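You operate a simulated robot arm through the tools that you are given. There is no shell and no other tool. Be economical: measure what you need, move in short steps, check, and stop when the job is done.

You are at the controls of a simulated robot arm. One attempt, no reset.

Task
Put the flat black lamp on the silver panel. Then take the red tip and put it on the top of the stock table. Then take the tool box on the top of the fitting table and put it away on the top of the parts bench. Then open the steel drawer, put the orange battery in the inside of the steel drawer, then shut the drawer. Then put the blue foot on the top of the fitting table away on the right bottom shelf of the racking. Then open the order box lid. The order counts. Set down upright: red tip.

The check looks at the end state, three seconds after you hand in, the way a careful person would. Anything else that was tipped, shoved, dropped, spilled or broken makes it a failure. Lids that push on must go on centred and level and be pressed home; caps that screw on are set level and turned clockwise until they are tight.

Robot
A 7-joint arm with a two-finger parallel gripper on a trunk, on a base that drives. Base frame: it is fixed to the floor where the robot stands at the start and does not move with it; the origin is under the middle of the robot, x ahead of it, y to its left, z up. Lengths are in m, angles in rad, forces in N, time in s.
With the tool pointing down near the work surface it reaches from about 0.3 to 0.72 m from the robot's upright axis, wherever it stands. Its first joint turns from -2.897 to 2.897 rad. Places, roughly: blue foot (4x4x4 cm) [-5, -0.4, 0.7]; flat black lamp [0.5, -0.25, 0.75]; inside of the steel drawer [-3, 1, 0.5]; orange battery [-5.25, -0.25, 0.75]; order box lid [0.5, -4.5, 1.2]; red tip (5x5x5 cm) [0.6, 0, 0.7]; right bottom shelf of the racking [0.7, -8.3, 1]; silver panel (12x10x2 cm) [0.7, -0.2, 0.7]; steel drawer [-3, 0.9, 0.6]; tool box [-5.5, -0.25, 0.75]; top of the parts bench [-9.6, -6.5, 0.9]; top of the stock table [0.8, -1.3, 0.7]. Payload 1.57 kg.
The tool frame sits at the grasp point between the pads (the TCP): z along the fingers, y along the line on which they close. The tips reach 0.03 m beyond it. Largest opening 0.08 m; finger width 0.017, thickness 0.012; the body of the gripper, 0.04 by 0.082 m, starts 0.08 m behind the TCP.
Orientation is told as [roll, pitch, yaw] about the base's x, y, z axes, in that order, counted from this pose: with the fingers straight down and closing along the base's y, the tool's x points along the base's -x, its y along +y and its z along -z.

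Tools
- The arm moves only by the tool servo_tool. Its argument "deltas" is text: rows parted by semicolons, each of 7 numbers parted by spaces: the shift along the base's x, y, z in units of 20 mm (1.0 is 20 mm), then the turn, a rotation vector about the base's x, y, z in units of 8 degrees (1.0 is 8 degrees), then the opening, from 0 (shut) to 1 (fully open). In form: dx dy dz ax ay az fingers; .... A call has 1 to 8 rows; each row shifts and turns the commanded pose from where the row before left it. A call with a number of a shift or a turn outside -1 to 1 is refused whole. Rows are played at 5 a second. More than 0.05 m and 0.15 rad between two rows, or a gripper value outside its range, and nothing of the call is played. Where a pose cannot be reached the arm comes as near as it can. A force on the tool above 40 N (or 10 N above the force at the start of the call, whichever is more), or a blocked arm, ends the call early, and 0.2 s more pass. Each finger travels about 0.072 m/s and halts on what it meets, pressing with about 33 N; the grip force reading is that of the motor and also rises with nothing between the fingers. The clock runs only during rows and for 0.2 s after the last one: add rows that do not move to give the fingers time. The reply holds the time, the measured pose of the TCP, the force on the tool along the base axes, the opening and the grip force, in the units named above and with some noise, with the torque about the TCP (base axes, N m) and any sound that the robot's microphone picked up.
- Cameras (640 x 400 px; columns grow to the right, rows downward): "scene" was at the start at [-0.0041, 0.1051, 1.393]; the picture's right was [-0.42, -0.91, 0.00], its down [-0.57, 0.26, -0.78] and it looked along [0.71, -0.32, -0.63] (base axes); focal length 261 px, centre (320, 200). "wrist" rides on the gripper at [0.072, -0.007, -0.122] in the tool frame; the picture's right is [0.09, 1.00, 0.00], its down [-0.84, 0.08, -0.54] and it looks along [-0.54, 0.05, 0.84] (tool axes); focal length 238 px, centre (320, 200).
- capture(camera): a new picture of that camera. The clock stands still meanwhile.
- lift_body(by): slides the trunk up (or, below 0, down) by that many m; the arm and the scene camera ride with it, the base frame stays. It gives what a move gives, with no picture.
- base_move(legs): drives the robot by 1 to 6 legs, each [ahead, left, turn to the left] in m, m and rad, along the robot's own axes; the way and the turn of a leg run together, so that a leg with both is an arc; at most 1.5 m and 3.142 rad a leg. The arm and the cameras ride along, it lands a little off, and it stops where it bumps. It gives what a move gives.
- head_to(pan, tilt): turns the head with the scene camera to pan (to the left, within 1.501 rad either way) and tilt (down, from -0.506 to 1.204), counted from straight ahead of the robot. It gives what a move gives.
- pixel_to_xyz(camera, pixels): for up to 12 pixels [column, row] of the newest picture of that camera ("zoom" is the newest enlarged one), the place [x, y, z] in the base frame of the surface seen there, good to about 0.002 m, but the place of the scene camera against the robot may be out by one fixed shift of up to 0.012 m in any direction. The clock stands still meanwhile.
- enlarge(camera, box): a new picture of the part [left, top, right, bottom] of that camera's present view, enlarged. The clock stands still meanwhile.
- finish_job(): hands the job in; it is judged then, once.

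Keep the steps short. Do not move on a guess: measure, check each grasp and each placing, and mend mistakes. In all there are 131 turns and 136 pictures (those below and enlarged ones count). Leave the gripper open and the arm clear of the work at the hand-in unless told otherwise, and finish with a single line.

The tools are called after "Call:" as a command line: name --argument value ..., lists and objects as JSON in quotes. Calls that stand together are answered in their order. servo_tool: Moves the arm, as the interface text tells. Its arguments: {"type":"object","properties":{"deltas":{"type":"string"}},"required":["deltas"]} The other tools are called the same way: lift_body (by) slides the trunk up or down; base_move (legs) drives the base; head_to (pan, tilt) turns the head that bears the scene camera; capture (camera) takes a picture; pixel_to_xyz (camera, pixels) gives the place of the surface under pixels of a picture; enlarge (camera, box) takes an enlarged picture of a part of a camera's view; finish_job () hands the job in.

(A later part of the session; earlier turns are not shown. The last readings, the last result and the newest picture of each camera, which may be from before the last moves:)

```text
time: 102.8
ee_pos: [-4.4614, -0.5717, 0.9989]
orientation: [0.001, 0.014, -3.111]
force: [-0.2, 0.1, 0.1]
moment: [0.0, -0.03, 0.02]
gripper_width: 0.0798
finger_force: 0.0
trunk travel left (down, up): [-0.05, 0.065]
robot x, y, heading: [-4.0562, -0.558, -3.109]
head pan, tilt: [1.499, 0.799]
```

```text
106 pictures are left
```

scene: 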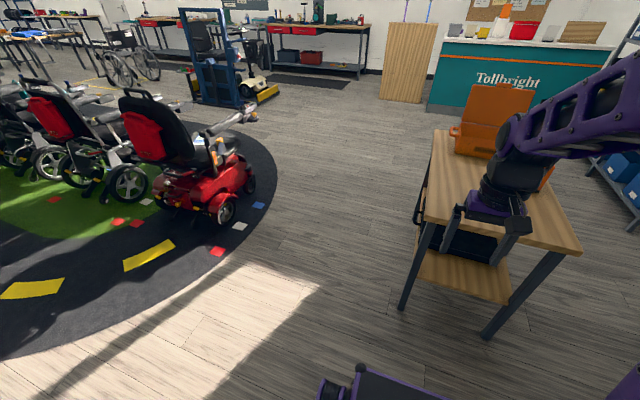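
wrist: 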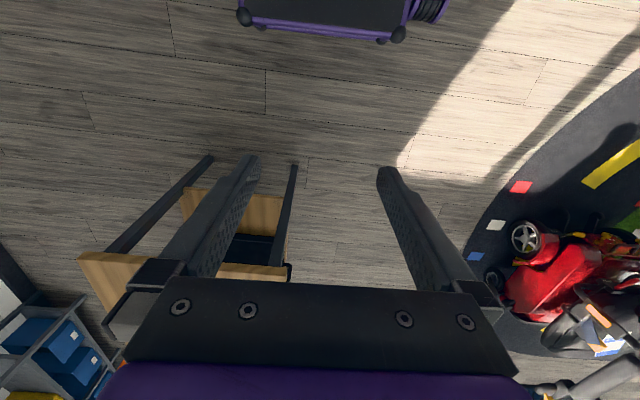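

Call:
pixel_to_xyz --camera "scene" --pixels '[[320, 200], [320, 300], [330, 390], [370, 385], [620, 395], [100, 350], [230, 210], [430, 220]]'

Call:
head_to --pan 1.0 --tilt 1.1

Call:
capture --camera "scene"

```text
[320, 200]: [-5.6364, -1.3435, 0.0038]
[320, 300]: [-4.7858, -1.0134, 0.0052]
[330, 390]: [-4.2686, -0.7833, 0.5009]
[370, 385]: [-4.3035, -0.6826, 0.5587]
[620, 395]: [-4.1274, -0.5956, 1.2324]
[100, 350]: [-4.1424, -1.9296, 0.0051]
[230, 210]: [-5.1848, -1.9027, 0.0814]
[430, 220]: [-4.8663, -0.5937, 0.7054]
```

```text
time: 103.7
ee_pos: [-4.4589, -0.5726, 0.9983]
orientation: [0.001, 0.017, -3.112]
force: [0.2, 0.1, -0.2]
moment: [0.0, -0.03, 0.02]
gripper_width: 0.0801
finger_force: 0.1
trunk travel left (down, up): [-0.05, 0.065]
robot x, y, heading: [-4.058, -0.5569, -3.113]
head pan, tilt: [1.0, 1.1]
```

```text
105 pictures are left
```

scene: 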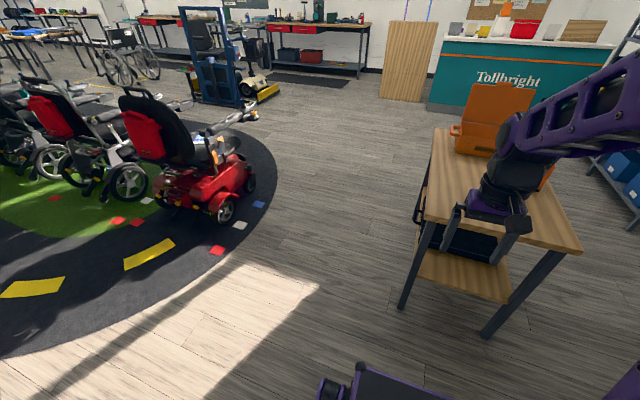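

The picture did not change although the head reading did. I'll test whether the head still turns.

Call:
head_to --pan -0.6 --tilt 0.6

Call:
capture --camera "scene"

```text
time: 105.3
ee_pos: [-4.4617, -0.5727, 1.0007]
orientation: [0.0, 0.009, -3.11]
force: [-0.2, -0.3, 0.1]
moment: [0.03, 0.04, 0.0]
gripper_width: 0.0798
finger_force: 0.1
trunk travel left (down, up): [-0.05, 0.065]
robot x, y, heading: [-4.0529, -0.5571, -3.115]
head pan, tilt: [-0.6, 0.6]
```

```text
104 pictures are left
```

scene: 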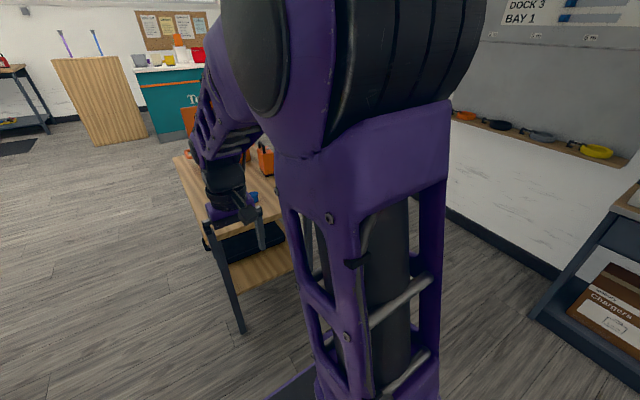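

The head does turn, but it stops near +0.4 on the left. The scooter's front must be behind me to the left, so I'll go ahead 0.35 first and then left.

Call:
base_move --legs '[[0.33, 0, 0], [0, 0.68, 0]]'

```text
time: 114.1
ee_pos: [-4.7592, -1.2708, 1.0007]
orientation: [-0.002, 0.01, -3.093]
force: [-0.6, 0.4, -0.5]
moment: [0.01, 0.0, -0.01]
gripper_width: 0.08
finger_force: 0.0
trunk travel left (down, up): [-0.05, 0.065]
robot x, y, heading: [-4.3531, -1.2497, -3.094]
head pan, tilt: [-0.6, 0.6]
```

Call:
base_move --legs '[[1.1, -0.1, 0], [0, 0, -1.618]]'

Call:
head_to --pan -0.4 --tilt 0.6

Call:
capture --camera "scene"

Call:
capture --camera "wrist"

```text
time: 123.9
ee_pos: [-5.4872, -0.808, 1.0015]
orientation: [0.0, 0.01, 1.585]
force: [-0.2, -0.5, -0.2]
moment: [-0.01, -0.04, -0.01]
gripper_width: 0.0799
finger_force: 0.1
trunk travel left (down, up): [-0.05, 0.065]
robot x, y, heading: [-5.4842, -1.216, 1.578]
head pan, tilt: [-0.6, 0.6]
```

```text
time: 124.6
ee_pos: [-5.4877, -0.8083, 1.001]
orientation: [-0.001, 0.008, 1.586]
force: [0.4, -0.2, -0.4]
moment: [-0.01, 0.03, 0.01]
gripper_width: 0.08
finger_force: 0.0
trunk travel left (down, up): [-0.05, 0.065]
robot x, y, heading: [-5.4807, -1.2124, 1.579]
head pan, tilt: [-0.4, 0.6]
```

```text
103 pictures are left
```

scene: 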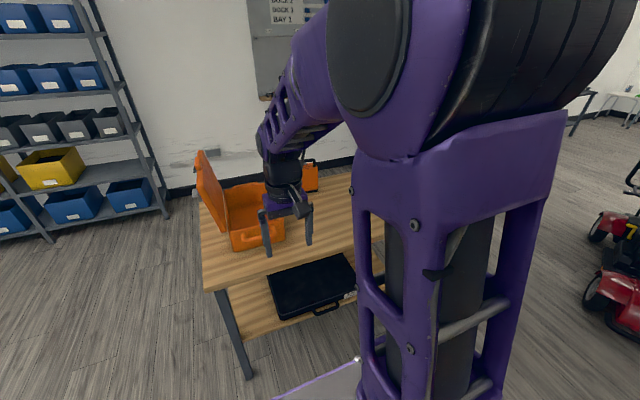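

```text
102 pictures are left
```

wrist: 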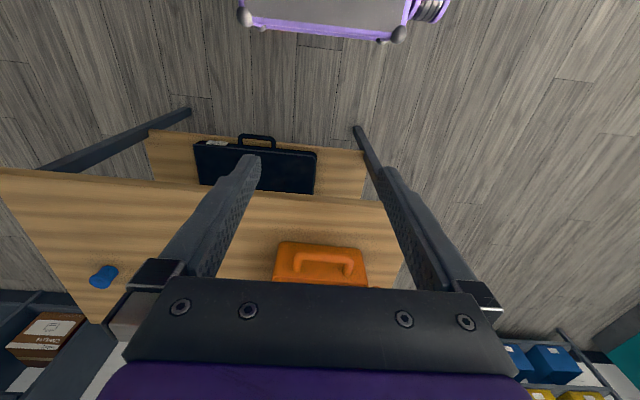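

Call:
enlarge --camera "wrist" --box '[240, 210, 420, 300]'

Call:
enlarge --camera "scene" --box '[180, 130, 340, 270]'

Call:
pixel_to_xyz --camera "scene" --pixels '[[237, 245], [255, 245], [260, 230], [280, 232], [232, 232], [200, 160], [245, 200], [312, 180], [240, 215]]'

Call:
pixel_to_xyz --camera "wrist" --pixels '[[320, 257], [292, 262], [349, 265], [280, 245], [362, 250], [318, 245], [320, 268], [104, 275], [200, 260]]'

```text
3.56 times, centred on (330, 255) of wrist
```

zoom: 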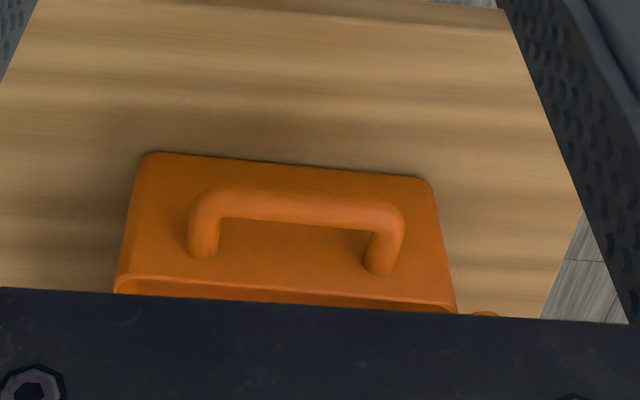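

```text
2.86 times, centred on (260, 200) of scene
```

zoom: 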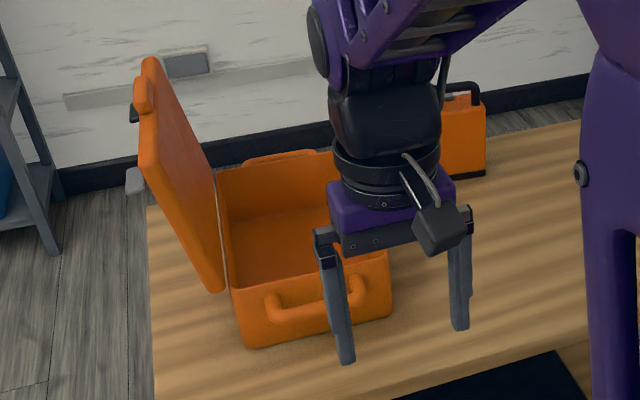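

```text
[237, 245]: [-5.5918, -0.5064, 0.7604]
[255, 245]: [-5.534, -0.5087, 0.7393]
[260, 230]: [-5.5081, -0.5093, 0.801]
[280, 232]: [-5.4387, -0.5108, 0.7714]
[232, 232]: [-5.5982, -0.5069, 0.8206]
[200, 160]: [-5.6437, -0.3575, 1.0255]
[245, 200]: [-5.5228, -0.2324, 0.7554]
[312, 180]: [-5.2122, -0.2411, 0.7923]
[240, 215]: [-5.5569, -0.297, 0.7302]
```

```text
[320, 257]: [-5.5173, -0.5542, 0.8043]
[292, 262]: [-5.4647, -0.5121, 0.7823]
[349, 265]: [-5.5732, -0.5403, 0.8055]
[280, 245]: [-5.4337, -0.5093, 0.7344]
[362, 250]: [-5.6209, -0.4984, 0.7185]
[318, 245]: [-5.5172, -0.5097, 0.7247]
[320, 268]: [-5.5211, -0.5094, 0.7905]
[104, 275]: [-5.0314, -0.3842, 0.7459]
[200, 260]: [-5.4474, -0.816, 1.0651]
```

The tool box has a horizontal bar handle on its -y face: z≈0.80, y≈-0.554, x from -5.465 to -5.573. I'll move 0.15 closer and turn the gripper 90° so it closes along y across the bar.

Call:
base_move --legs '[[0.14, 0, 0]]'

Call:
servo_tool --deltas "0 0 0 0 0 1 1;0 0 0 0 0 1 1;0 0 0 0 0 1 1;0 0 0 0 0 1 1;0 0 0 0 0 1 1;0 0 0 0 0 1 1;0 0 0 0 0 1 1;0 0 0 0 0 1 1"

Call:
servo_tool --deltas "0 0 0 0 0 1 1;0 0 0 0 0 1 1;0 0 0 0 0 1 1;0 0 0 0 0 0.15 1;0 0 0 0 0 0 1"

Call:
capture --camera "wrist"

```text
time: 125.9
ee_pos: [-5.4903, -0.6745, 1.0006]
orientation: [0.001, 0.009, 1.589]
force: [0.3, -0.4, -0.1]
moment: [0.01, -0.03, 0.02]
gripper_width: 0.08
finger_force: 0.1
trunk travel left (down, up): [-0.05, 0.065]
robot x, y, heading: [-5.4809, -1.0772, 1.588]
head pan, tilt: [-0.4, 0.6]
```

```text
time: 127.7
ee_pos: [-5.4891, -0.6739, 1.001]
orientation: [0.0, 0.011, 2.705]
force: [-0.9, -0.4, -0.9]
moment: [-0.01, -0.01, 0.0]
gripper_width: 0.0798
finger_force: 0.0
trunk travel left (down, up): [-0.05, 0.065]
robot x, y, heading: [-5.4778, -1.0754, 1.582]
head pan, tilt: [-0.4, 0.6]
```

```text
time: 128.9
ee_pos: [-5.4917, -0.6729, 0.9998]
orientation: [0.001, 0.011, -3.139]
force: [-0.3, -0.3, -0.4]
moment: [0.04, 0.02, 0.01]
gripper_width: 0.0799
finger_force: 0.1
trunk travel left (down, up): [-0.05, 0.065]
robot x, y, heading: [-5.4811, -1.0767, 1.583]
head pan, tilt: [-0.4, 0.6]
```

```text
99 pictures are left
```

wrist: 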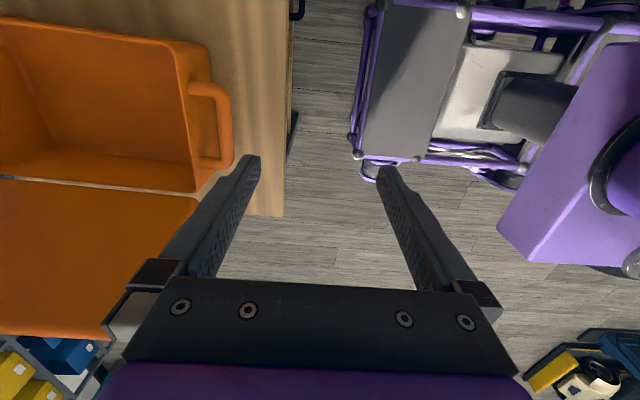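

The view is good: handle at left, about (222,125). Measuring it precisely.

Call:
enlarge --camera "wrist" --box '[120, 20, 300, 220]'

Call:
pixel_to_xyz --camera "wrist" --pixels '[[224, 125], [219, 125], [229, 125], [226, 105], [230, 150], [200, 87], [205, 162], [200, 110], [190, 185], [183, 110], [270, 110], [100, 60]]'

```text
2.00 times, centred on (210, 120) of wrist
```

zoom: 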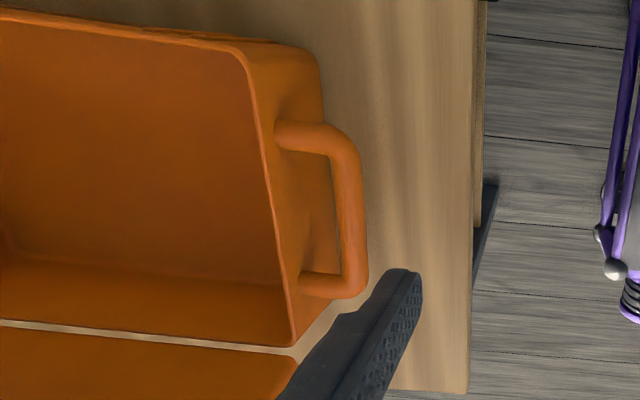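

```text
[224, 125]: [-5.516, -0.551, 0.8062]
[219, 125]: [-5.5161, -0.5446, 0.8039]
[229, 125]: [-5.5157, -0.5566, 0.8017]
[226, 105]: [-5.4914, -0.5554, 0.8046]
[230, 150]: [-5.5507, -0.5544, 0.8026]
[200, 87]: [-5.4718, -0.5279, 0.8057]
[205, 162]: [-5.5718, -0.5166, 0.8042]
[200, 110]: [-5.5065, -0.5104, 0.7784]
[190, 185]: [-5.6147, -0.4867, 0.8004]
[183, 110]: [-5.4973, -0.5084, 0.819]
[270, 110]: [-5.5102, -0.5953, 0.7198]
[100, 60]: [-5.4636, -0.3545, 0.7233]
```

Bar centre is (y -0.551, z 0.799), about 14 mm thick, and the wall is at y -0.510. I'll tilt the tool about 17° so the inner finger tip sits near the wall, which keeps the box from swinging. I'll set the opening to 24 mm and stop 0.1 m short along the approach.

Call:
servo_tool --deltas "-0.27 0.7 -0.96 0.307 0 0 0.3;-0.27 0.7 -0.96 0.307 0 0 0.3;-0.27 0.7 -0.96 0.307 0 0 0.3;-0.27 0.7 -0.96 0.307 0 0 0.3;-0.27 0.7 -0.96 0.307 0 0 0.3;-0.27 0.7 -0.96 0.307 0 0 0.3;-0.27 0.7 -0.96 0.307 0 0 0.3;0 0 0 0 0 0 0.3"

Call:
capture --camera "wrist"

```text
time: 130.7
ee_pos: [-5.5292, -0.5744, 0.8655]
orientation: [-0.3, 0.01, 3.14]
force: [0.0, -0.3, 0.1]
moment: [0.0, 0.03, -0.03]
gripper_width: 0.0242
finger_force: 0.0
trunk travel left (down, up): [-0.05, 0.065]
robot x, y, heading: [-5.4795, -1.079, 1.584]
head pan, tilt: [-0.4, 0.6]
```

```text
97 pictures are left
```

wrist: 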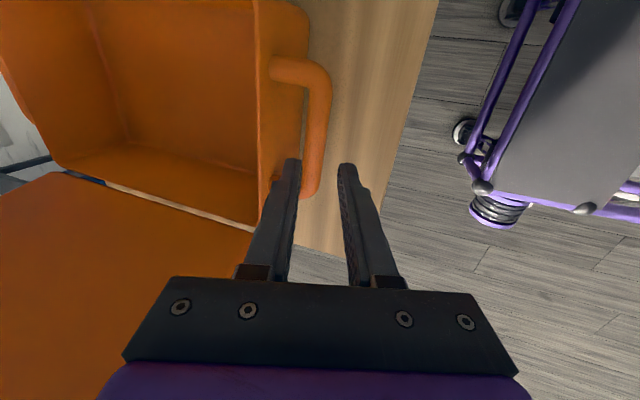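

Call:
pixel_to_xyz --camera "wrist" --pixels '[[314, 150], [306, 150], [326, 150], [310, 190], [320, 100], [262, 130], [275, 182], [290, 130]]'

```text
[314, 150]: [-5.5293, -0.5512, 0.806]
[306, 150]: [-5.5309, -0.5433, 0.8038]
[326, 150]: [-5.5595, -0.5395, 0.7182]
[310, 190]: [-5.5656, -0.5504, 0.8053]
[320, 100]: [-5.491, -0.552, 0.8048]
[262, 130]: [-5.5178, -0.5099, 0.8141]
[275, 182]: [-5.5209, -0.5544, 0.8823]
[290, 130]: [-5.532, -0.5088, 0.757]
```

Measurements agree. Descending along the finger direction.

Call:
servo_tool --deltas "0 0.296 -0.955 0 0 0 0.3;0 0.296 -0.955 0 0 0 0.3;0 0.296 -0.955 0 0 0 0.3;0 0.296 -0.955 0 0 0 0.3;0 0 0 0 0 0 0.3"

Call:
capture --camera "wrist"

```text
time: 131.9
ee_pos: [-5.5287, -0.5524, 0.7897]
orientation: [-0.299, 0.008, 3.139]
force: [-0.2, 4.8, 1.7]
moment: [-0.14, -0.03, -0.05]
gripper_width: 0.0296
finger_force: 2.9
trunk travel left (down, up): [-0.05, 0.065]
robot x, y, heading: [-5.4818, -1.0791, 1.584]
head pan, tilt: [-0.4, 0.6]
```

```text
96 pictures are left
```

wrist: 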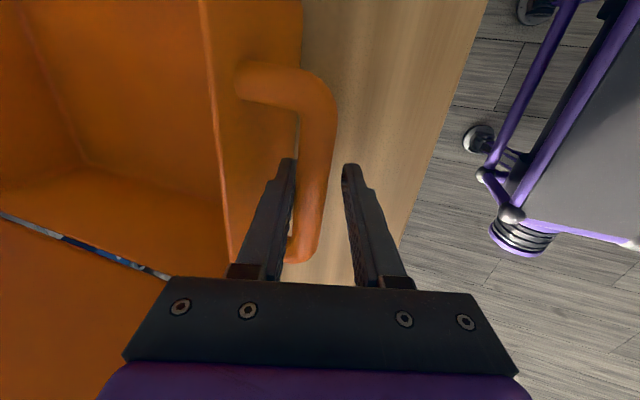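

The inner finger is brushing the bar, since I'm about 4 mm too far toward -y. I'll shift +y, reduce the tilt slightly and go 16 mm deeper.

Call:
servo_tool --deltas "0 0.2 0 -0.2 0 0 0.32;0 0 0 -0.25 0 0 0.32;0 0.09 -0.4 0 0 0 0.32;0 0.09 -0.4 0 0 0 0.32;0 0 0 0 0 0 0.32"

Call:
capture --camera "wrist"

```text
time: 133.1
ee_pos: [-5.5274, -0.5453, 0.7735]
orientation: [-0.237, 0.009, 3.141]
force: [-0.9, -0.3, 0.0]
moment: [-0.02, 0.03, 0.0]
gripper_width: 0.0254
finger_force: 0.0
trunk travel left (down, up): [-0.05, 0.065]
robot x, y, heading: [-5.4812, -1.0786, 1.585]
head pan, tilt: [-0.4, 0.6]
```

```text
95 pictures are left
```

wrist: 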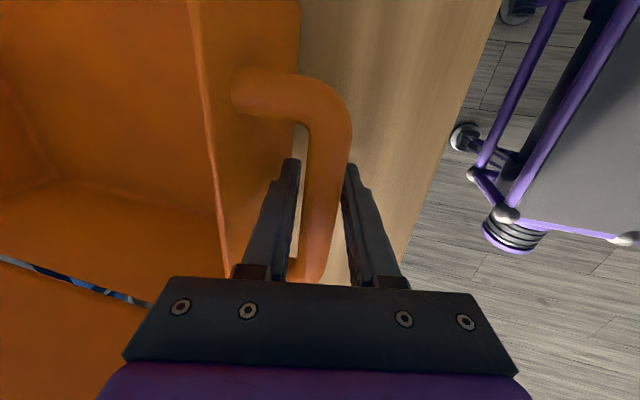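

The fingers straddle the bar freely. Closing.

Call:
servo_tool --deltas "0 0 0 0 0 0 0;0 0 0 0 0 0 0;0 0 0 0 0 0 0"

Call:
servo_tool --deltas "0 0 0.15 0 0 0 0;0 0 0.15 0 0 0 0;0 0 0.15 0 0 0 0;0 0 0.15 0 0 0 0;0 0 0 0 0 0 0"

Call:
capture --camera "wrist"

Call:
enlarge --camera "scene" --box '[180, 130, 340, 270]'

```text
time: 133.9
ee_pos: [-5.5286, -0.5441, 0.7733]
orientation: [-0.238, 0.008, 3.14]
force: [1.1, 3.2, 0.1]
moment: [-0.09, 0.41, -0.51]
gripper_width: 0.0177
finger_force: 32.4
trunk travel left (down, up): [-0.05, 0.065]
robot x, y, heading: [-5.4797, -1.0821, 1.58]
head pan, tilt: [-0.4, 0.6]
```

```text
time: 135.1
ee_pos: [-5.5287, -0.5446, 0.7849]
orientation: [-0.238, 0.01, 3.141]
force: [1.2, 1.5, -3.8]
moment: [-0.04, 0.16, -0.5]
gripper_width: 0.0173
finger_force: 32.6
trunk travel left (down, up): [-0.05, 0.065]
robot x, y, heading: [-5.4815, -1.0758, 1.58]
head pan, tilt: [-0.4, 0.6]
```

```text
94 pictures are left
```

wrist: 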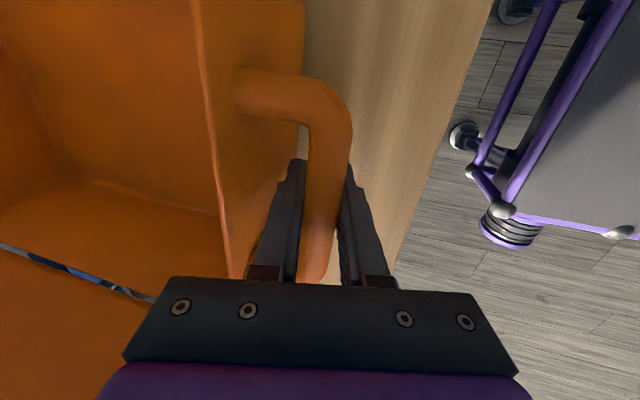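

```text
2.86 times, centred on (260, 200) of scene
```

zoom: 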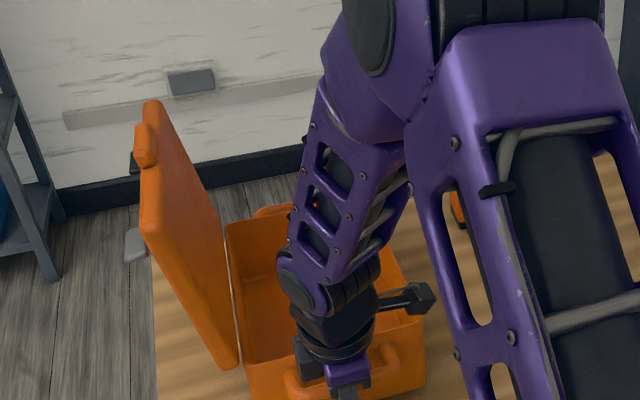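

Near end lifting, load about 4 N. Continuing up slowly and watching the box.

Call:
servo_tool --deltas "0 0 0.4 0 0 0 0;0 0 0.4 0 0 0 0;0 0 0.4 0 0 0 0;0 0 0.4 0 0 0 0;0 0 0.4 0 0 0 0;0 0 0 0 0 0 0"

Call:
capture --camera "wrist"

Call:
enlarge --camera "scene" --box '[180, 130, 340, 270]'

```text
time: 136.5
ee_pos: [-5.5299, -0.5437, 0.8254]
orientation: [-0.234, 0.011, -3.141]
force: [-0.5, 0.8, -8.5]
moment: [-1.48, -0.17, -0.01]
gripper_width: 0.0175
finger_force: 32.5
trunk travel left (down, up): [-0.05, 0.065]
robot x, y, heading: [-5.4785, -1.0792, 1.585]
head pan, tilt: [-0.4, 0.6]
```

```text
92 pictures are left
```

wrist: 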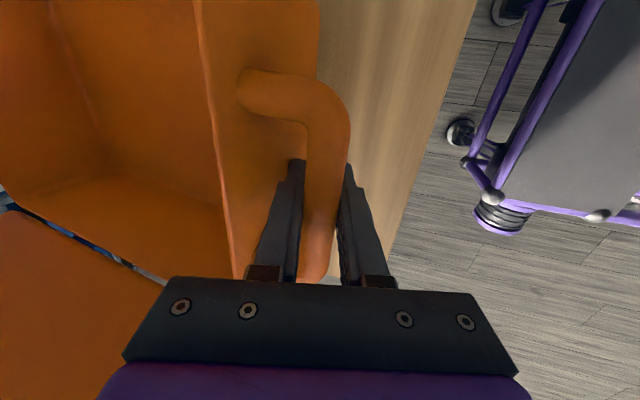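

```text
2.86 times, centred on (260, 200) of scene
```

zoom: 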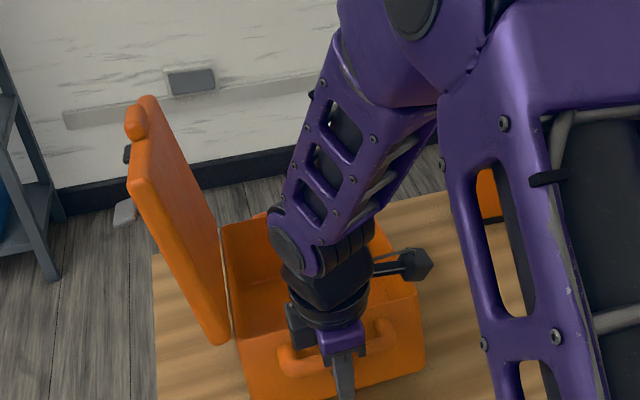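

The box is off the table: load 8.5 N, moment 1.5 Nm, and the finger-against-wall lock holds. I'll raise more and measure the box tilt.

Call:
servo_tool --deltas "0 0 1 0 0 0 0;0 0 1 0 0 0 0;0 0 1 0 0 0 0;0 0 1 0 0 0 0;0 0 1 0 0 0 0;0 0 0 0 0 0 0"

Call:
enlarge --camera "scene" --box '[180, 100, 340, 240]'

Call:
pixel_to_xyz --camera "zoom" --pixels '[[140, 185], [225, 350], [200, 270], [240, 350], [400, 260], [330, 290]]'

```text
time: 137.9
ee_pos: [-5.5254, -0.5454, 0.9264]
orientation: [-0.237, 0.011, 3.141]
force: [0.6, -0.5, -9.0]
moment: [-1.45, -0.16, 0.01]
gripper_width: 0.0172
finger_force: 32.3
trunk travel left (down, up): [-0.05, 0.065]
robot x, y, heading: [-5.4845, -1.0772, 1.583]
head pan, tilt: [-0.4, 0.6]
```

```text
2.86 times, centred on (260, 170) of scene
```

zoom: 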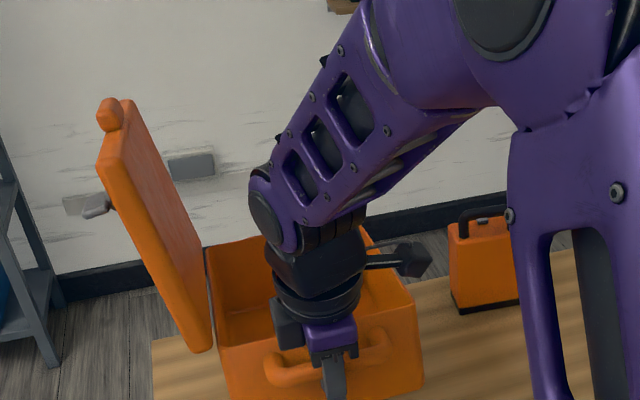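

```text
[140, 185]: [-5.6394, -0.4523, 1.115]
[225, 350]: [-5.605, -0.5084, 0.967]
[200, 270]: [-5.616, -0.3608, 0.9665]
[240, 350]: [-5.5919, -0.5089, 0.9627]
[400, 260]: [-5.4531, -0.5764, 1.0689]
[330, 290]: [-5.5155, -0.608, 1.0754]
```

The box is level. I'll back off 0.2 and turn left to face -x, then look toward the parts bench.

Call:
base_move --legs '[[-0.2, 0, 0], [0, 0, 1.56]]'

Call:
head_to --pan 0.4 --tilt 0.35

Call:
capture --camera "scene"

Call:
pixel_to_xyz --camera "scene" --pixels '[[320, 200], [220, 200], [120, 200], [320, 300], [200, 300], [100, 150], [200, 120], [40, 200], [60, 120], [280, 120]]'

```text
time: 143.3
ee_pos: [-6.013, -1.2923, 0.9255]
orientation: [-0.236, 0.01, -1.633]
force: [0.5, 0.3, -10.0]
moment: [0.08, -1.48, -0.01]
gripper_width: 0.0174
finger_force: 32.2
trunk travel left (down, up): [-0.05, 0.065]
robot x, y, heading: [-5.4791, -1.2811, 3.089]
head pan, tilt: [-0.4, 0.6]
```

```text
time: 144.5
ee_pos: [-6.013, -1.2928, 0.9252]
orientation: [-0.235, 0.011, -1.632]
force: [-0.4, -0.9, -8.5]
moment: [0.05, -1.47, 0.01]
gripper_width: 0.0174
finger_force: 32.5
trunk travel left (down, up): [-0.05, 0.065]
robot x, y, heading: [-5.4771, -1.2814, 3.089]
head pan, tilt: [0.4, 0.351]
```

```text
89 pictures are left
```

scene: 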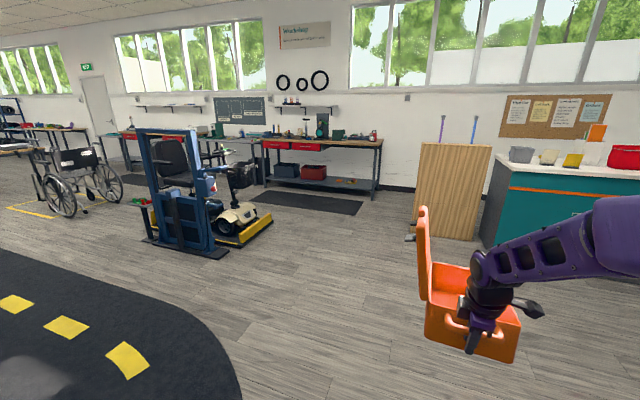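

```text
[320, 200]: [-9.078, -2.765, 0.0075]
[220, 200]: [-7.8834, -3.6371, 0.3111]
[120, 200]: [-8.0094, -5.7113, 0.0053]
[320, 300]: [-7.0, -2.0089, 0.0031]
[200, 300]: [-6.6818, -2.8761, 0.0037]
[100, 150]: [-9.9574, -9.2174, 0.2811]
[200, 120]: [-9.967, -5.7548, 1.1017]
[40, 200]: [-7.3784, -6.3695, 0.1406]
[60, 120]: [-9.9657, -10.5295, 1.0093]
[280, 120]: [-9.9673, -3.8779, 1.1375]
```

Call:
enlarge --camera "scene" --box '[60, 80, 390, 230]'

Call:
pixel_to_xyz --camera "scene" --pixels '[[320, 140], [380, 145], [265, 142], [238, 140], [160, 132], [120, 138], [130, 165], [90, 195], [205, 255], [155, 245], [270, 222], [250, 160]]'

```text
1.94 times, centred on (225, 155) of scene
```

zoom: 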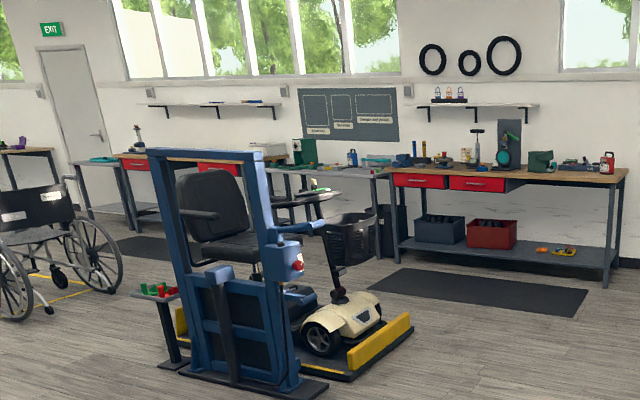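

```text
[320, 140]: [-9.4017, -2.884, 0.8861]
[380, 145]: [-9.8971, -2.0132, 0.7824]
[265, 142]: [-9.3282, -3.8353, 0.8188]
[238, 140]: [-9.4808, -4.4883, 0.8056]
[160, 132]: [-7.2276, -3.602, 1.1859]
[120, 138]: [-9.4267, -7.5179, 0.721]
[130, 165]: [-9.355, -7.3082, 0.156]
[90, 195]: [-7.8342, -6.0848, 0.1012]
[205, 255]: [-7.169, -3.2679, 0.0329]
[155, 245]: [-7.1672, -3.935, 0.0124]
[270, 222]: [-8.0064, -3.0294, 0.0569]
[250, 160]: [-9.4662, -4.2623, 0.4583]
```

Call:
pixel_to_xyz --camera "scene" --pixels '[[485, 245], [415, 220], [475, 240], [500, 180], [440, 150], [362, 205], [378, 200], [30, 155]]'

Call:
base_move --legs '[[1.3, 0.35, 0.05]]'

Call:
capture --camera "scene"

```text
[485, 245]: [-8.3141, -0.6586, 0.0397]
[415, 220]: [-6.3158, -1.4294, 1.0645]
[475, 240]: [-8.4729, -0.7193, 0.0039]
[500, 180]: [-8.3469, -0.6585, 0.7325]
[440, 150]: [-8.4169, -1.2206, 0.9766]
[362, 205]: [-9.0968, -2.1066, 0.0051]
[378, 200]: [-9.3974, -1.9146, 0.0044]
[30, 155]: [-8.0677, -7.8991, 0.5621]
```

```text
time: 151.1
ee_pos: [-7.2994, -1.6363, 0.9265]
orientation: [-0.236, 0.011, -1.591]
force: [-0.5, 0.7, -9.2]
moment: [0.14, -1.46, 0.0]
gripper_width: 0.0174
finger_force: 32.2
trunk travel left (down, up): [-0.05, 0.065]
robot x, y, heading: [-6.7651, -1.6, 3.136]
head pan, tilt: [0.4, 0.351]
```

```text
87 pictures are left
```

scene: 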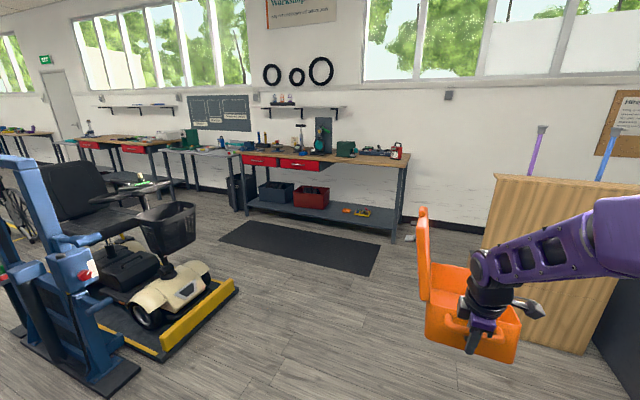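

Clear ahead. I'll go to about (-7.75,-2.0), turn left to face -y, strafe right into the aisle at x≈-8.6, then look again.

Call:
base_move --legs '[[1.0, 0.4, 0], [0, 0, 1.575], [0, -0.85, 0]]'

Call:
head_to --pan 0.1 --tilt 0.4

Call:
capture --camera "scene"

```text
time: 168.6
ee_pos: [-8.5432, -2.543, 0.9251]
orientation: [-0.235, 0.01, 0.023]
force: [-0.2, -0.3, -9.2]
moment: [1.48, 0.21, 0.03]
gripper_width: 0.0174
finger_force: 32.4
trunk travel left (down, up): [-0.05, 0.065]
robot x, y, heading: [-8.5999, -2.0127, -1.533]
head pan, tilt: [0.4, 0.351]
```

```text
time: 169.4
ee_pos: [-8.5438, -2.5422, 0.9248]
orientation: [-0.234, 0.011, 0.021]
force: [0.3, 0.5, -8.4]
moment: [1.49, 0.18, -0.01]
gripper_width: 0.0175
finger_force: 32.3
trunk travel left (down, up): [-0.05, 0.065]
robot x, y, heading: [-8.5987, -2.0153, -1.534]
head pan, tilt: [0.099, 0.4]
```

```text
86 pictures are left
```

scene: 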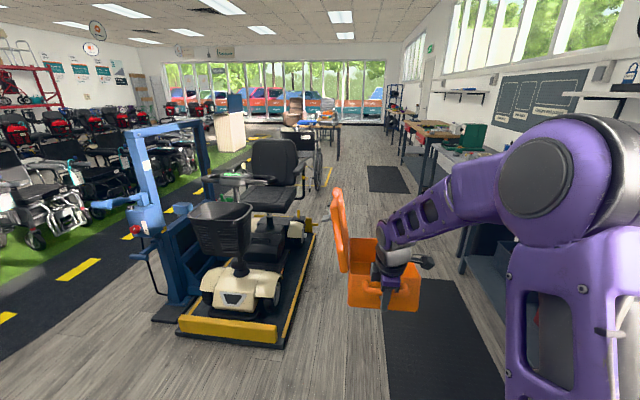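

Call:
pixel_to_xyz --camera "scene" --pixels '[[282, 340], [315, 225], [330, 205], [320, 165], [405, 150], [430, 165], [445, 135], [420, 140], [465, 265], [470, 180], [410, 120], [340, 155]]'

Call:
enlarge --camera "scene" --box '[300, 80, 500, 210]'

```text
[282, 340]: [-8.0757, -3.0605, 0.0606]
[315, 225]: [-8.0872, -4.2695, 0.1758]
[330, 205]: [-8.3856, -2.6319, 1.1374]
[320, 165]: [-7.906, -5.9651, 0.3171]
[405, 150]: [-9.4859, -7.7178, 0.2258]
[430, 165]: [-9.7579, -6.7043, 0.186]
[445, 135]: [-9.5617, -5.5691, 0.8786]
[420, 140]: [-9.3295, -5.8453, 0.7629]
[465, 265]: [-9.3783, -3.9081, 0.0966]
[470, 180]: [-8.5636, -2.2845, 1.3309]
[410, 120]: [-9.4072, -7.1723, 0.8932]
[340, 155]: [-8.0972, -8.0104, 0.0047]
```

```text
3.08 times, centred on (400, 145) of scene
```

zoom: 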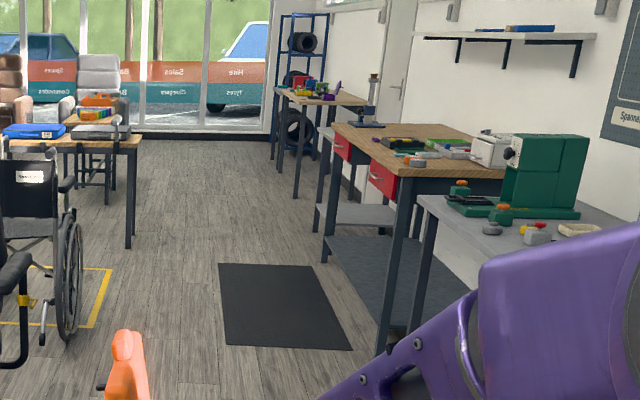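

The parts bench has a wooden top with red drawers, y≈-5.5 to -7.2, z≈0.885, front edge x≈-9.33. The aisle is clear. I'll raise the box first, then drive ahead.

Call:
servo_tool --deltas "0 0 1 0 0 0 0;0 0 1 0 0 0 0;0 0 1 0 0 0 0;0 0 1 0 0 0 0;0 0 1 0 0 0 0;0 0 1 0 0 0 0;0 0 1 0 0 0 0;0 0 1 0 0 0 0"

Call:
base_move --legs '[[1.4, 0, -0.037], [1.4, 0, 0], [1.3, 0, 0]]'

Call:
capture --camera "scene"

```text
time: 171.2
ee_pos: [-8.5446, -2.5431, 1.0847]
orientation: [-0.235, 0.011, 0.022]
force: [-0.1, -0.6, -9.2]
moment: [1.48, 0.18, 0.01]
gripper_width: 0.0178
finger_force: 32.2
trunk travel left (down, up): [-0.05, 0.065]
robot x, y, heading: [-8.6048, -2.0155, -1.535]
head pan, tilt: [0.099, 0.4]
```

```text
time: 190.8
ee_pos: [-8.6282, -6.6163, 1.0839]
orientation: [-0.234, 0.012, -0.006]
force: [0.4, 0.1, -8.7]
moment: [1.49, 0.14, -0.02]
gripper_width: 0.0174
finger_force: 32.3
trunk travel left (down, up): [-0.05, 0.065]
robot x, y, heading: [-8.6742, -6.0839, -1.559]
head pan, tilt: [0.099, 0.4]
```

```text
84 pictures are left
```

scene: 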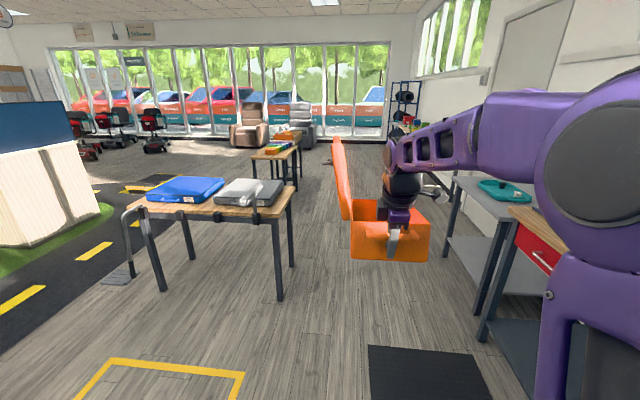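

Call:
head_to --pan -1.1 --tilt 0.5

Call:
capture --camera "scene"

Call:
head_to --pan -1.5 --tilt 0.5

Call:
capture --camera "scene"

```text
time: 192.2
ee_pos: [-8.6293, -6.6171, 1.0851]
orientation: [-0.234, 0.011, -0.005]
force: [0.6, 0.0, -8.1]
moment: [1.44, 0.16, -0.02]
gripper_width: 0.0175
finger_force: 32.1
trunk travel left (down, up): [-0.05, 0.065]
robot x, y, heading: [-8.6725, -6.0846, -1.565]
head pan, tilt: [-1.1, 0.499]
```

```text
83 pictures are left
```

scene: 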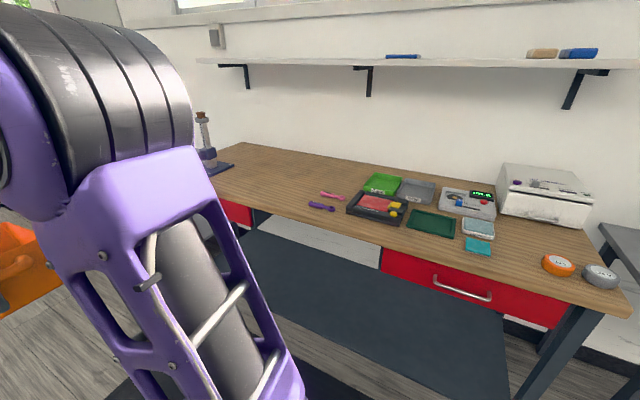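

```text
time: 193.0
ee_pos: [-8.6282, -6.6162, 1.0846]
orientation: [-0.234, 0.011, -0.005]
force: [0.1, -0.3, -9.1]
moment: [1.5, 0.13, 0.01]
gripper_width: 0.0172
finger_force: 32.3
trunk travel left (down, up): [-0.05, 0.065]
robot x, y, heading: [-8.6711, -6.0853, -1.559]
head pan, tilt: [-1.499, 0.499]
```

```text
82 pictures are left
```

scene: 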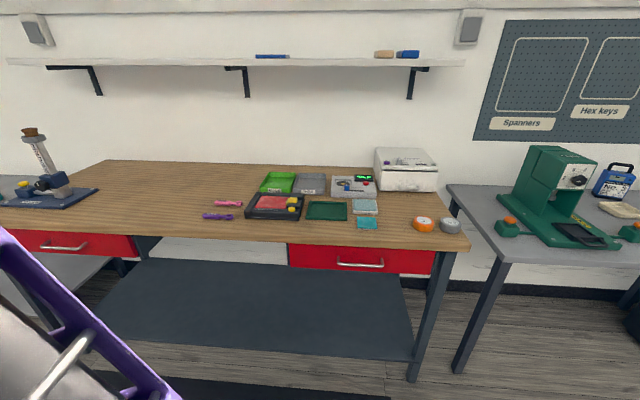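

The left part of the bench is free, around (150,195). Measuring it.

Call:
pixel_to_xyz --camera "scene" --pixels '[[98, 192], [100, 225], [105, 165], [215, 203], [205, 217], [150, 195], [150, 232], [200, 165], [70, 65], [230, 65], [260, 180], [55, 185]]'

```text
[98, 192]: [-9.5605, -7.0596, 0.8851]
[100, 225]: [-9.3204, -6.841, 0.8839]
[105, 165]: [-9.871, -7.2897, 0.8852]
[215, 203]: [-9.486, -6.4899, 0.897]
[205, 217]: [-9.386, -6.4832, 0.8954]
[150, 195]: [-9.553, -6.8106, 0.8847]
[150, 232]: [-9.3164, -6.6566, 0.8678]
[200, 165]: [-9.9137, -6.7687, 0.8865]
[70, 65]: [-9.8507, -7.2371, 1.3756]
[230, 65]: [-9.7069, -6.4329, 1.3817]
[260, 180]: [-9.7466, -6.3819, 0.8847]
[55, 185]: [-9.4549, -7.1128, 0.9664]
```

Free spot: y -7.02 to -6.53, x -9.32 to -9.9. I'll turn right here with the box held 4 cm or more above the flat tools, then strafe left to line up at y≈-6.74.

Call:
base_move --legs '[[0, 0, -1.58], [0, 0.6, 0]]'

Call:
head_to --pan 0.35 --tilt 0.6

Call:
capture --camera "scene"

Call:
capture --camera "wrist"

```text
time: 203.0
ee_pos: [-9.2054, -6.6958, 1.084]
orientation: [-0.234, 0.01, -1.59]
force: [0.1, 0.2, -9.1]
moment: [0.09, -1.49, -0.01]
gripper_width: 0.0172
finger_force: 32.4
trunk travel left (down, up): [-0.05, 0.065]
robot x, y, heading: [-8.673, -6.6596, 3.137]
head pan, tilt: [-1.499, 0.499]
```

```text
time: 204.8
ee_pos: [-9.2043, -6.6947, 1.0854]
orientation: [-0.236, 0.01, -1.592]
force: [-0.1, 0.3, -8.9]
moment: [0.14, -1.4, -0.01]
gripper_width: 0.0179
finger_force: 32.3
trunk travel left (down, up): [-0.05, 0.065]
robot x, y, heading: [-8.67, -6.6631, 3.137]
head pan, tilt: [0.351, 0.6]
```

```text
81 pictures are left
```

scene: 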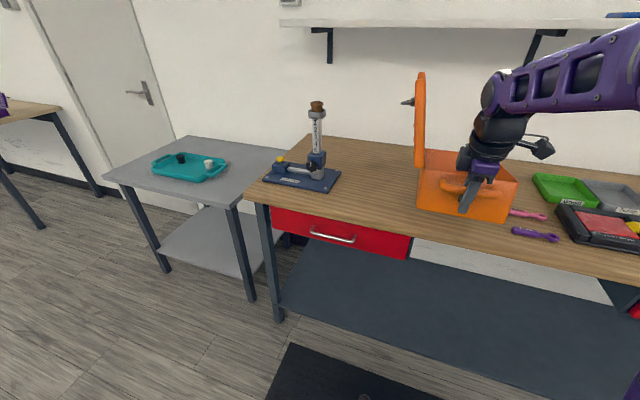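

```text
80 pictures are left
```

wrist: 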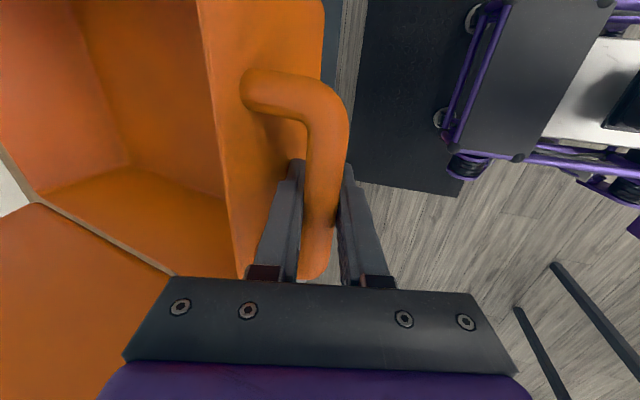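

Clear. I'll lower 7 cm to keep the lid clear of the wall shelf, then drive in 0.2 with a small shift left.

Call:
servo_tool --deltas "0 0 -1 0 0 0 0;0 0 -1 0 0 0 0;0 0 -1 0 0 0 0;0 0 -0.5 0 0 0 0;0 0 0 0 0 0 0"

Call:
base_move --legs '[[0.2, 0.05, 0]]'

Call:
capture --camera "scene"

```text
time: 206.0
ee_pos: [-9.2059, -6.6966, 1.0137]
orientation: [-0.234, 0.008, -1.592]
force: [-0.9, -0.1, -8.0]
moment: [0.11, -1.48, -0.01]
gripper_width: 0.0174
finger_force: 32.6
trunk travel left (down, up): [-0.05, 0.065]
robot x, y, heading: [-8.6688, -6.659, 3.139]
head pan, tilt: [0.351, 0.6]
```

```text
time: 207.7
ee_pos: [-9.4057, -6.7387, 1.0143]
orientation: [-0.233, 0.01, -1.602]
force: [-0.1, -0.5, -9.0]
moment: [0.09, -1.47, 0.0]
gripper_width: 0.0174
finger_force: 32.2
trunk travel left (down, up): [-0.05, 0.065]
robot x, y, heading: [-8.8705, -6.7096, 3.127]
head pan, tilt: [0.351, 0.6]
```

```text
79 pictures are left
```

scene: 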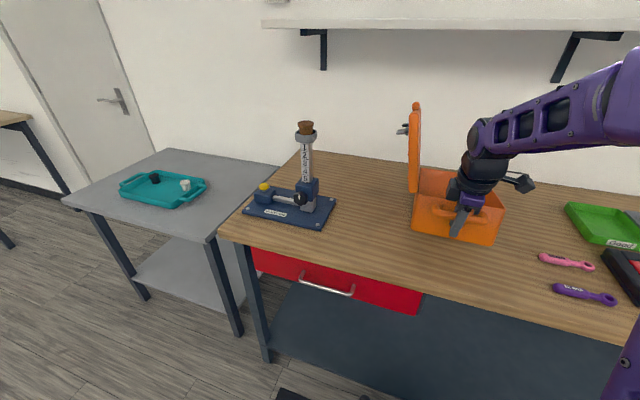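

Good place. Lowering toward the bench (seated TCP z ≈0.938).

Call:
servo_tool --deltas "0 0 -1 0 0 0 0;0 0 -1 0 0 0 0;0 0 -0.8 0 0 0 0;0 0 -0.3 0 0 0 0;0 0 -0.2 0 0 0 0;0 0 0 0 0 0 0"

Call:
enlarge --camera "scene" --box '[360, 90, 540, 270]'

```text
time: 209.1
ee_pos: [-9.4045, -6.739, 0.9501]
orientation: [-0.234, 0.01, -1.599]
force: [1.8, -0.6, -2.6]
moment: [-0.37, 0.16, 0.17]
gripper_width: 0.0172
finger_force: 32.2
trunk travel left (down, up): [-0.05, 0.065]
robot x, y, heading: [-8.8673, -6.7071, 3.132]
head pan, tilt: [0.351, 0.6]
```

```text
2.22 times, centred on (450, 180) of scene
```

zoom: 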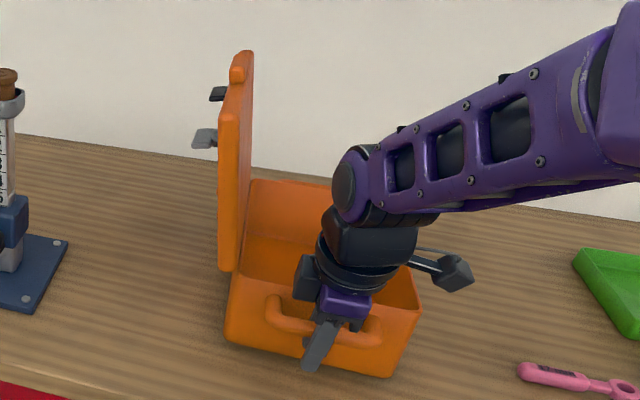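

Far end touches. Easing down the last ~11 mm.

Call:
servo_tool --deltas "0 0 -0.2 0 0 0 0;0 0 -0.15 0 0 0 0;0 0 -0.1 0 0 0 0;0 0 -0.05 0 0 0 0;0 0 0 0 0 0 0"

```text
time: 210.2
ee_pos: [-9.4044, -6.7401, 0.939]
orientation: [-0.234, 0.012, -1.6]
force: [3.4, 0.8, -0.8]
moment: [0.0, 0.08, 0.03]
gripper_width: 0.0175
finger_force: 32.4
trunk travel left (down, up): [-0.05, 0.065]
robot x, y, heading: [-8.8726, -6.7084, 3.127]
head pan, tilt: [0.351, 0.6]
```

Call:
servo_tool --deltas "0 0 -0.05 0 0 0 0;0 0 -0.05 0 0 0 0;0 0 0 0 0 0 0"

Call:
enlarge --camera "scene" --box '[360, 90, 540, 270]'

```text
time: 211.1
ee_pos: [-9.4043, -6.7384, 0.9385]
orientation: [-0.239, 0.01, -1.601]
force: [1.6, 3.1, 20.2]
moment: [0.38, -0.06, -0.05]
gripper_width: 0.0175
finger_force: 32.4
trunk travel left (down, up): [-0.05, 0.065]
robot x, y, heading: [-8.8668, -6.7098, 3.127]
head pan, tilt: [0.351, 0.6]
```

```text
2.22 times, centred on (450, 180) of scene
```

zoom: 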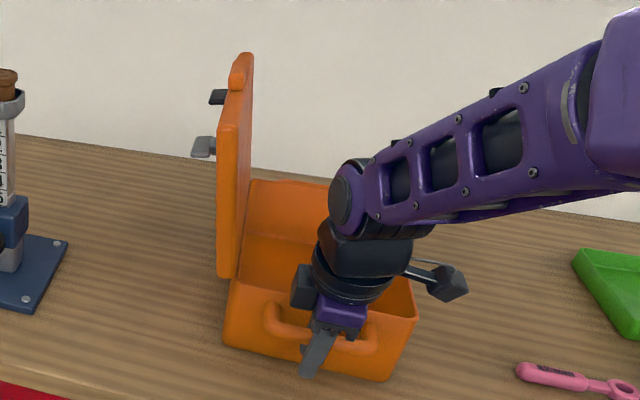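

Seated with 20 N down. I'll lessen the tilt a bit about the bar so the inner finger leaves the wall, then open partway.

Call:
servo_tool --deltas "0.07 0 0.06 0 -0.4 0 0;0.08 0 0 0 -0.4 0 0;0 0 0 0 0 0 0.28;0 0 0 0 0 0 0.3;0 0 0 0 0 0 0.3"

Call:
capture --camera "wrist"

```text
time: 212.2
ee_pos: [-9.4008, -6.7397, 0.938]
orientation: [-0.121, 0.014, -1.598]
force: [0.0, 0.5, -0.9]
moment: [0.04, 0.0, 0.01]
gripper_width: 0.0238
finger_force: 0.1
trunk travel left (down, up): [-0.05, 0.065]
robot x, y, heading: [-8.8709, -6.7075, 3.131]
head pan, tilt: [0.351, 0.6]
```

```text
76 pictures are left
```

wrist: 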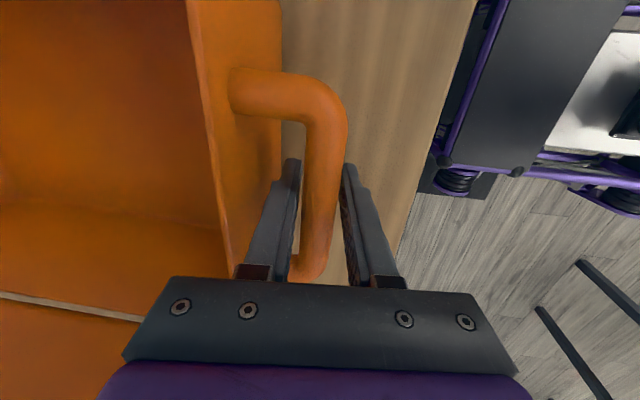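

Free of the bar. Withdrawing upward along the fingers.

Call:
servo_tool --deltas "0.06 0 0.5 0 0 0 0.3;0.06 0 0.5 0 0 0 0.3;0.12 0 1 0 0 0 0.3;0.12 0 1 0 0 0 0.3;0.12 0 1 0 0 0 0.3;0.12 0 1 0 0 0 0.3;0.2 0 1 0 0 0 1;0.2 0 1 0 0 0 1"

Call:
capture --camera "scene"

```text
time: 214.1
ee_pos: [-9.3817, -6.7398, 1.077]
orientation: [-0.121, 0.013, -1.599]
force: [0.4, -0.4, -0.1]
moment: [0.04, 0.0, 0.0]
gripper_width: 0.0799
finger_force: 0.2
trunk travel left (down, up): [-0.05, 0.065]
robot x, y, heading: [-8.8701, -6.709, 3.13]
head pan, tilt: [0.351, 0.6]
```

```text
75 pictures are left
```

scene: 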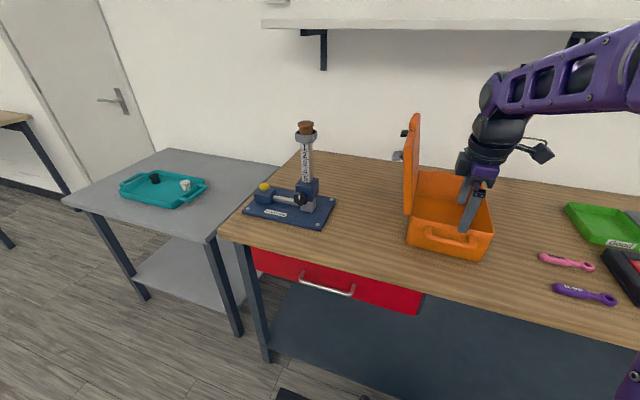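

The tool box stands level on the parts bench. I'll straighten the tool, back off, and drive back up the aisle.

Call:
servo_tool --deltas "0.5 0 0.3 0 -0.44 0 1;0.5 0 0.3 0 -0.43 0 1;0.7 0 0 0 0 0 1;0.7 0 0 0 0 0 1"

Call:
base_move --legs '[[-0.25, 0, 0], [0, 0, -1.56], [1.4, 0, 0], [1.4, 0, 0], [1.4, 0, 0], [0.5, 0, 0]]'

```text
time: 215.1
ee_pos: [-9.3322, -6.7391, 1.0894]
orientation: [0.0, 0.015, -1.597]
force: [-0.4, 0.3, -0.5]
moment: [0.01, 0.0, 0.01]
gripper_width: 0.08
finger_force: 0.1
trunk travel left (down, up): [-0.05, 0.065]
robot x, y, heading: [-8.87, -6.7108, 3.128]
head pan, tilt: [0.351, 0.6]
```

```text
time: 243.4
ee_pos: [-8.8979, -1.4952, 1.0904]
orientation: [0.0, 0.016, -3.078]
force: [-0.5, 0.4, 0.4]
moment: [-0.02, 0.0, -0.01]
gripper_width: 0.08
finger_force: 0.1
trunk travel left (down, up): [-0.05, 0.065]
robot x, y, heading: [-8.8258, -1.9552, 1.648]
head pan, tilt: [0.351, 0.6]
```

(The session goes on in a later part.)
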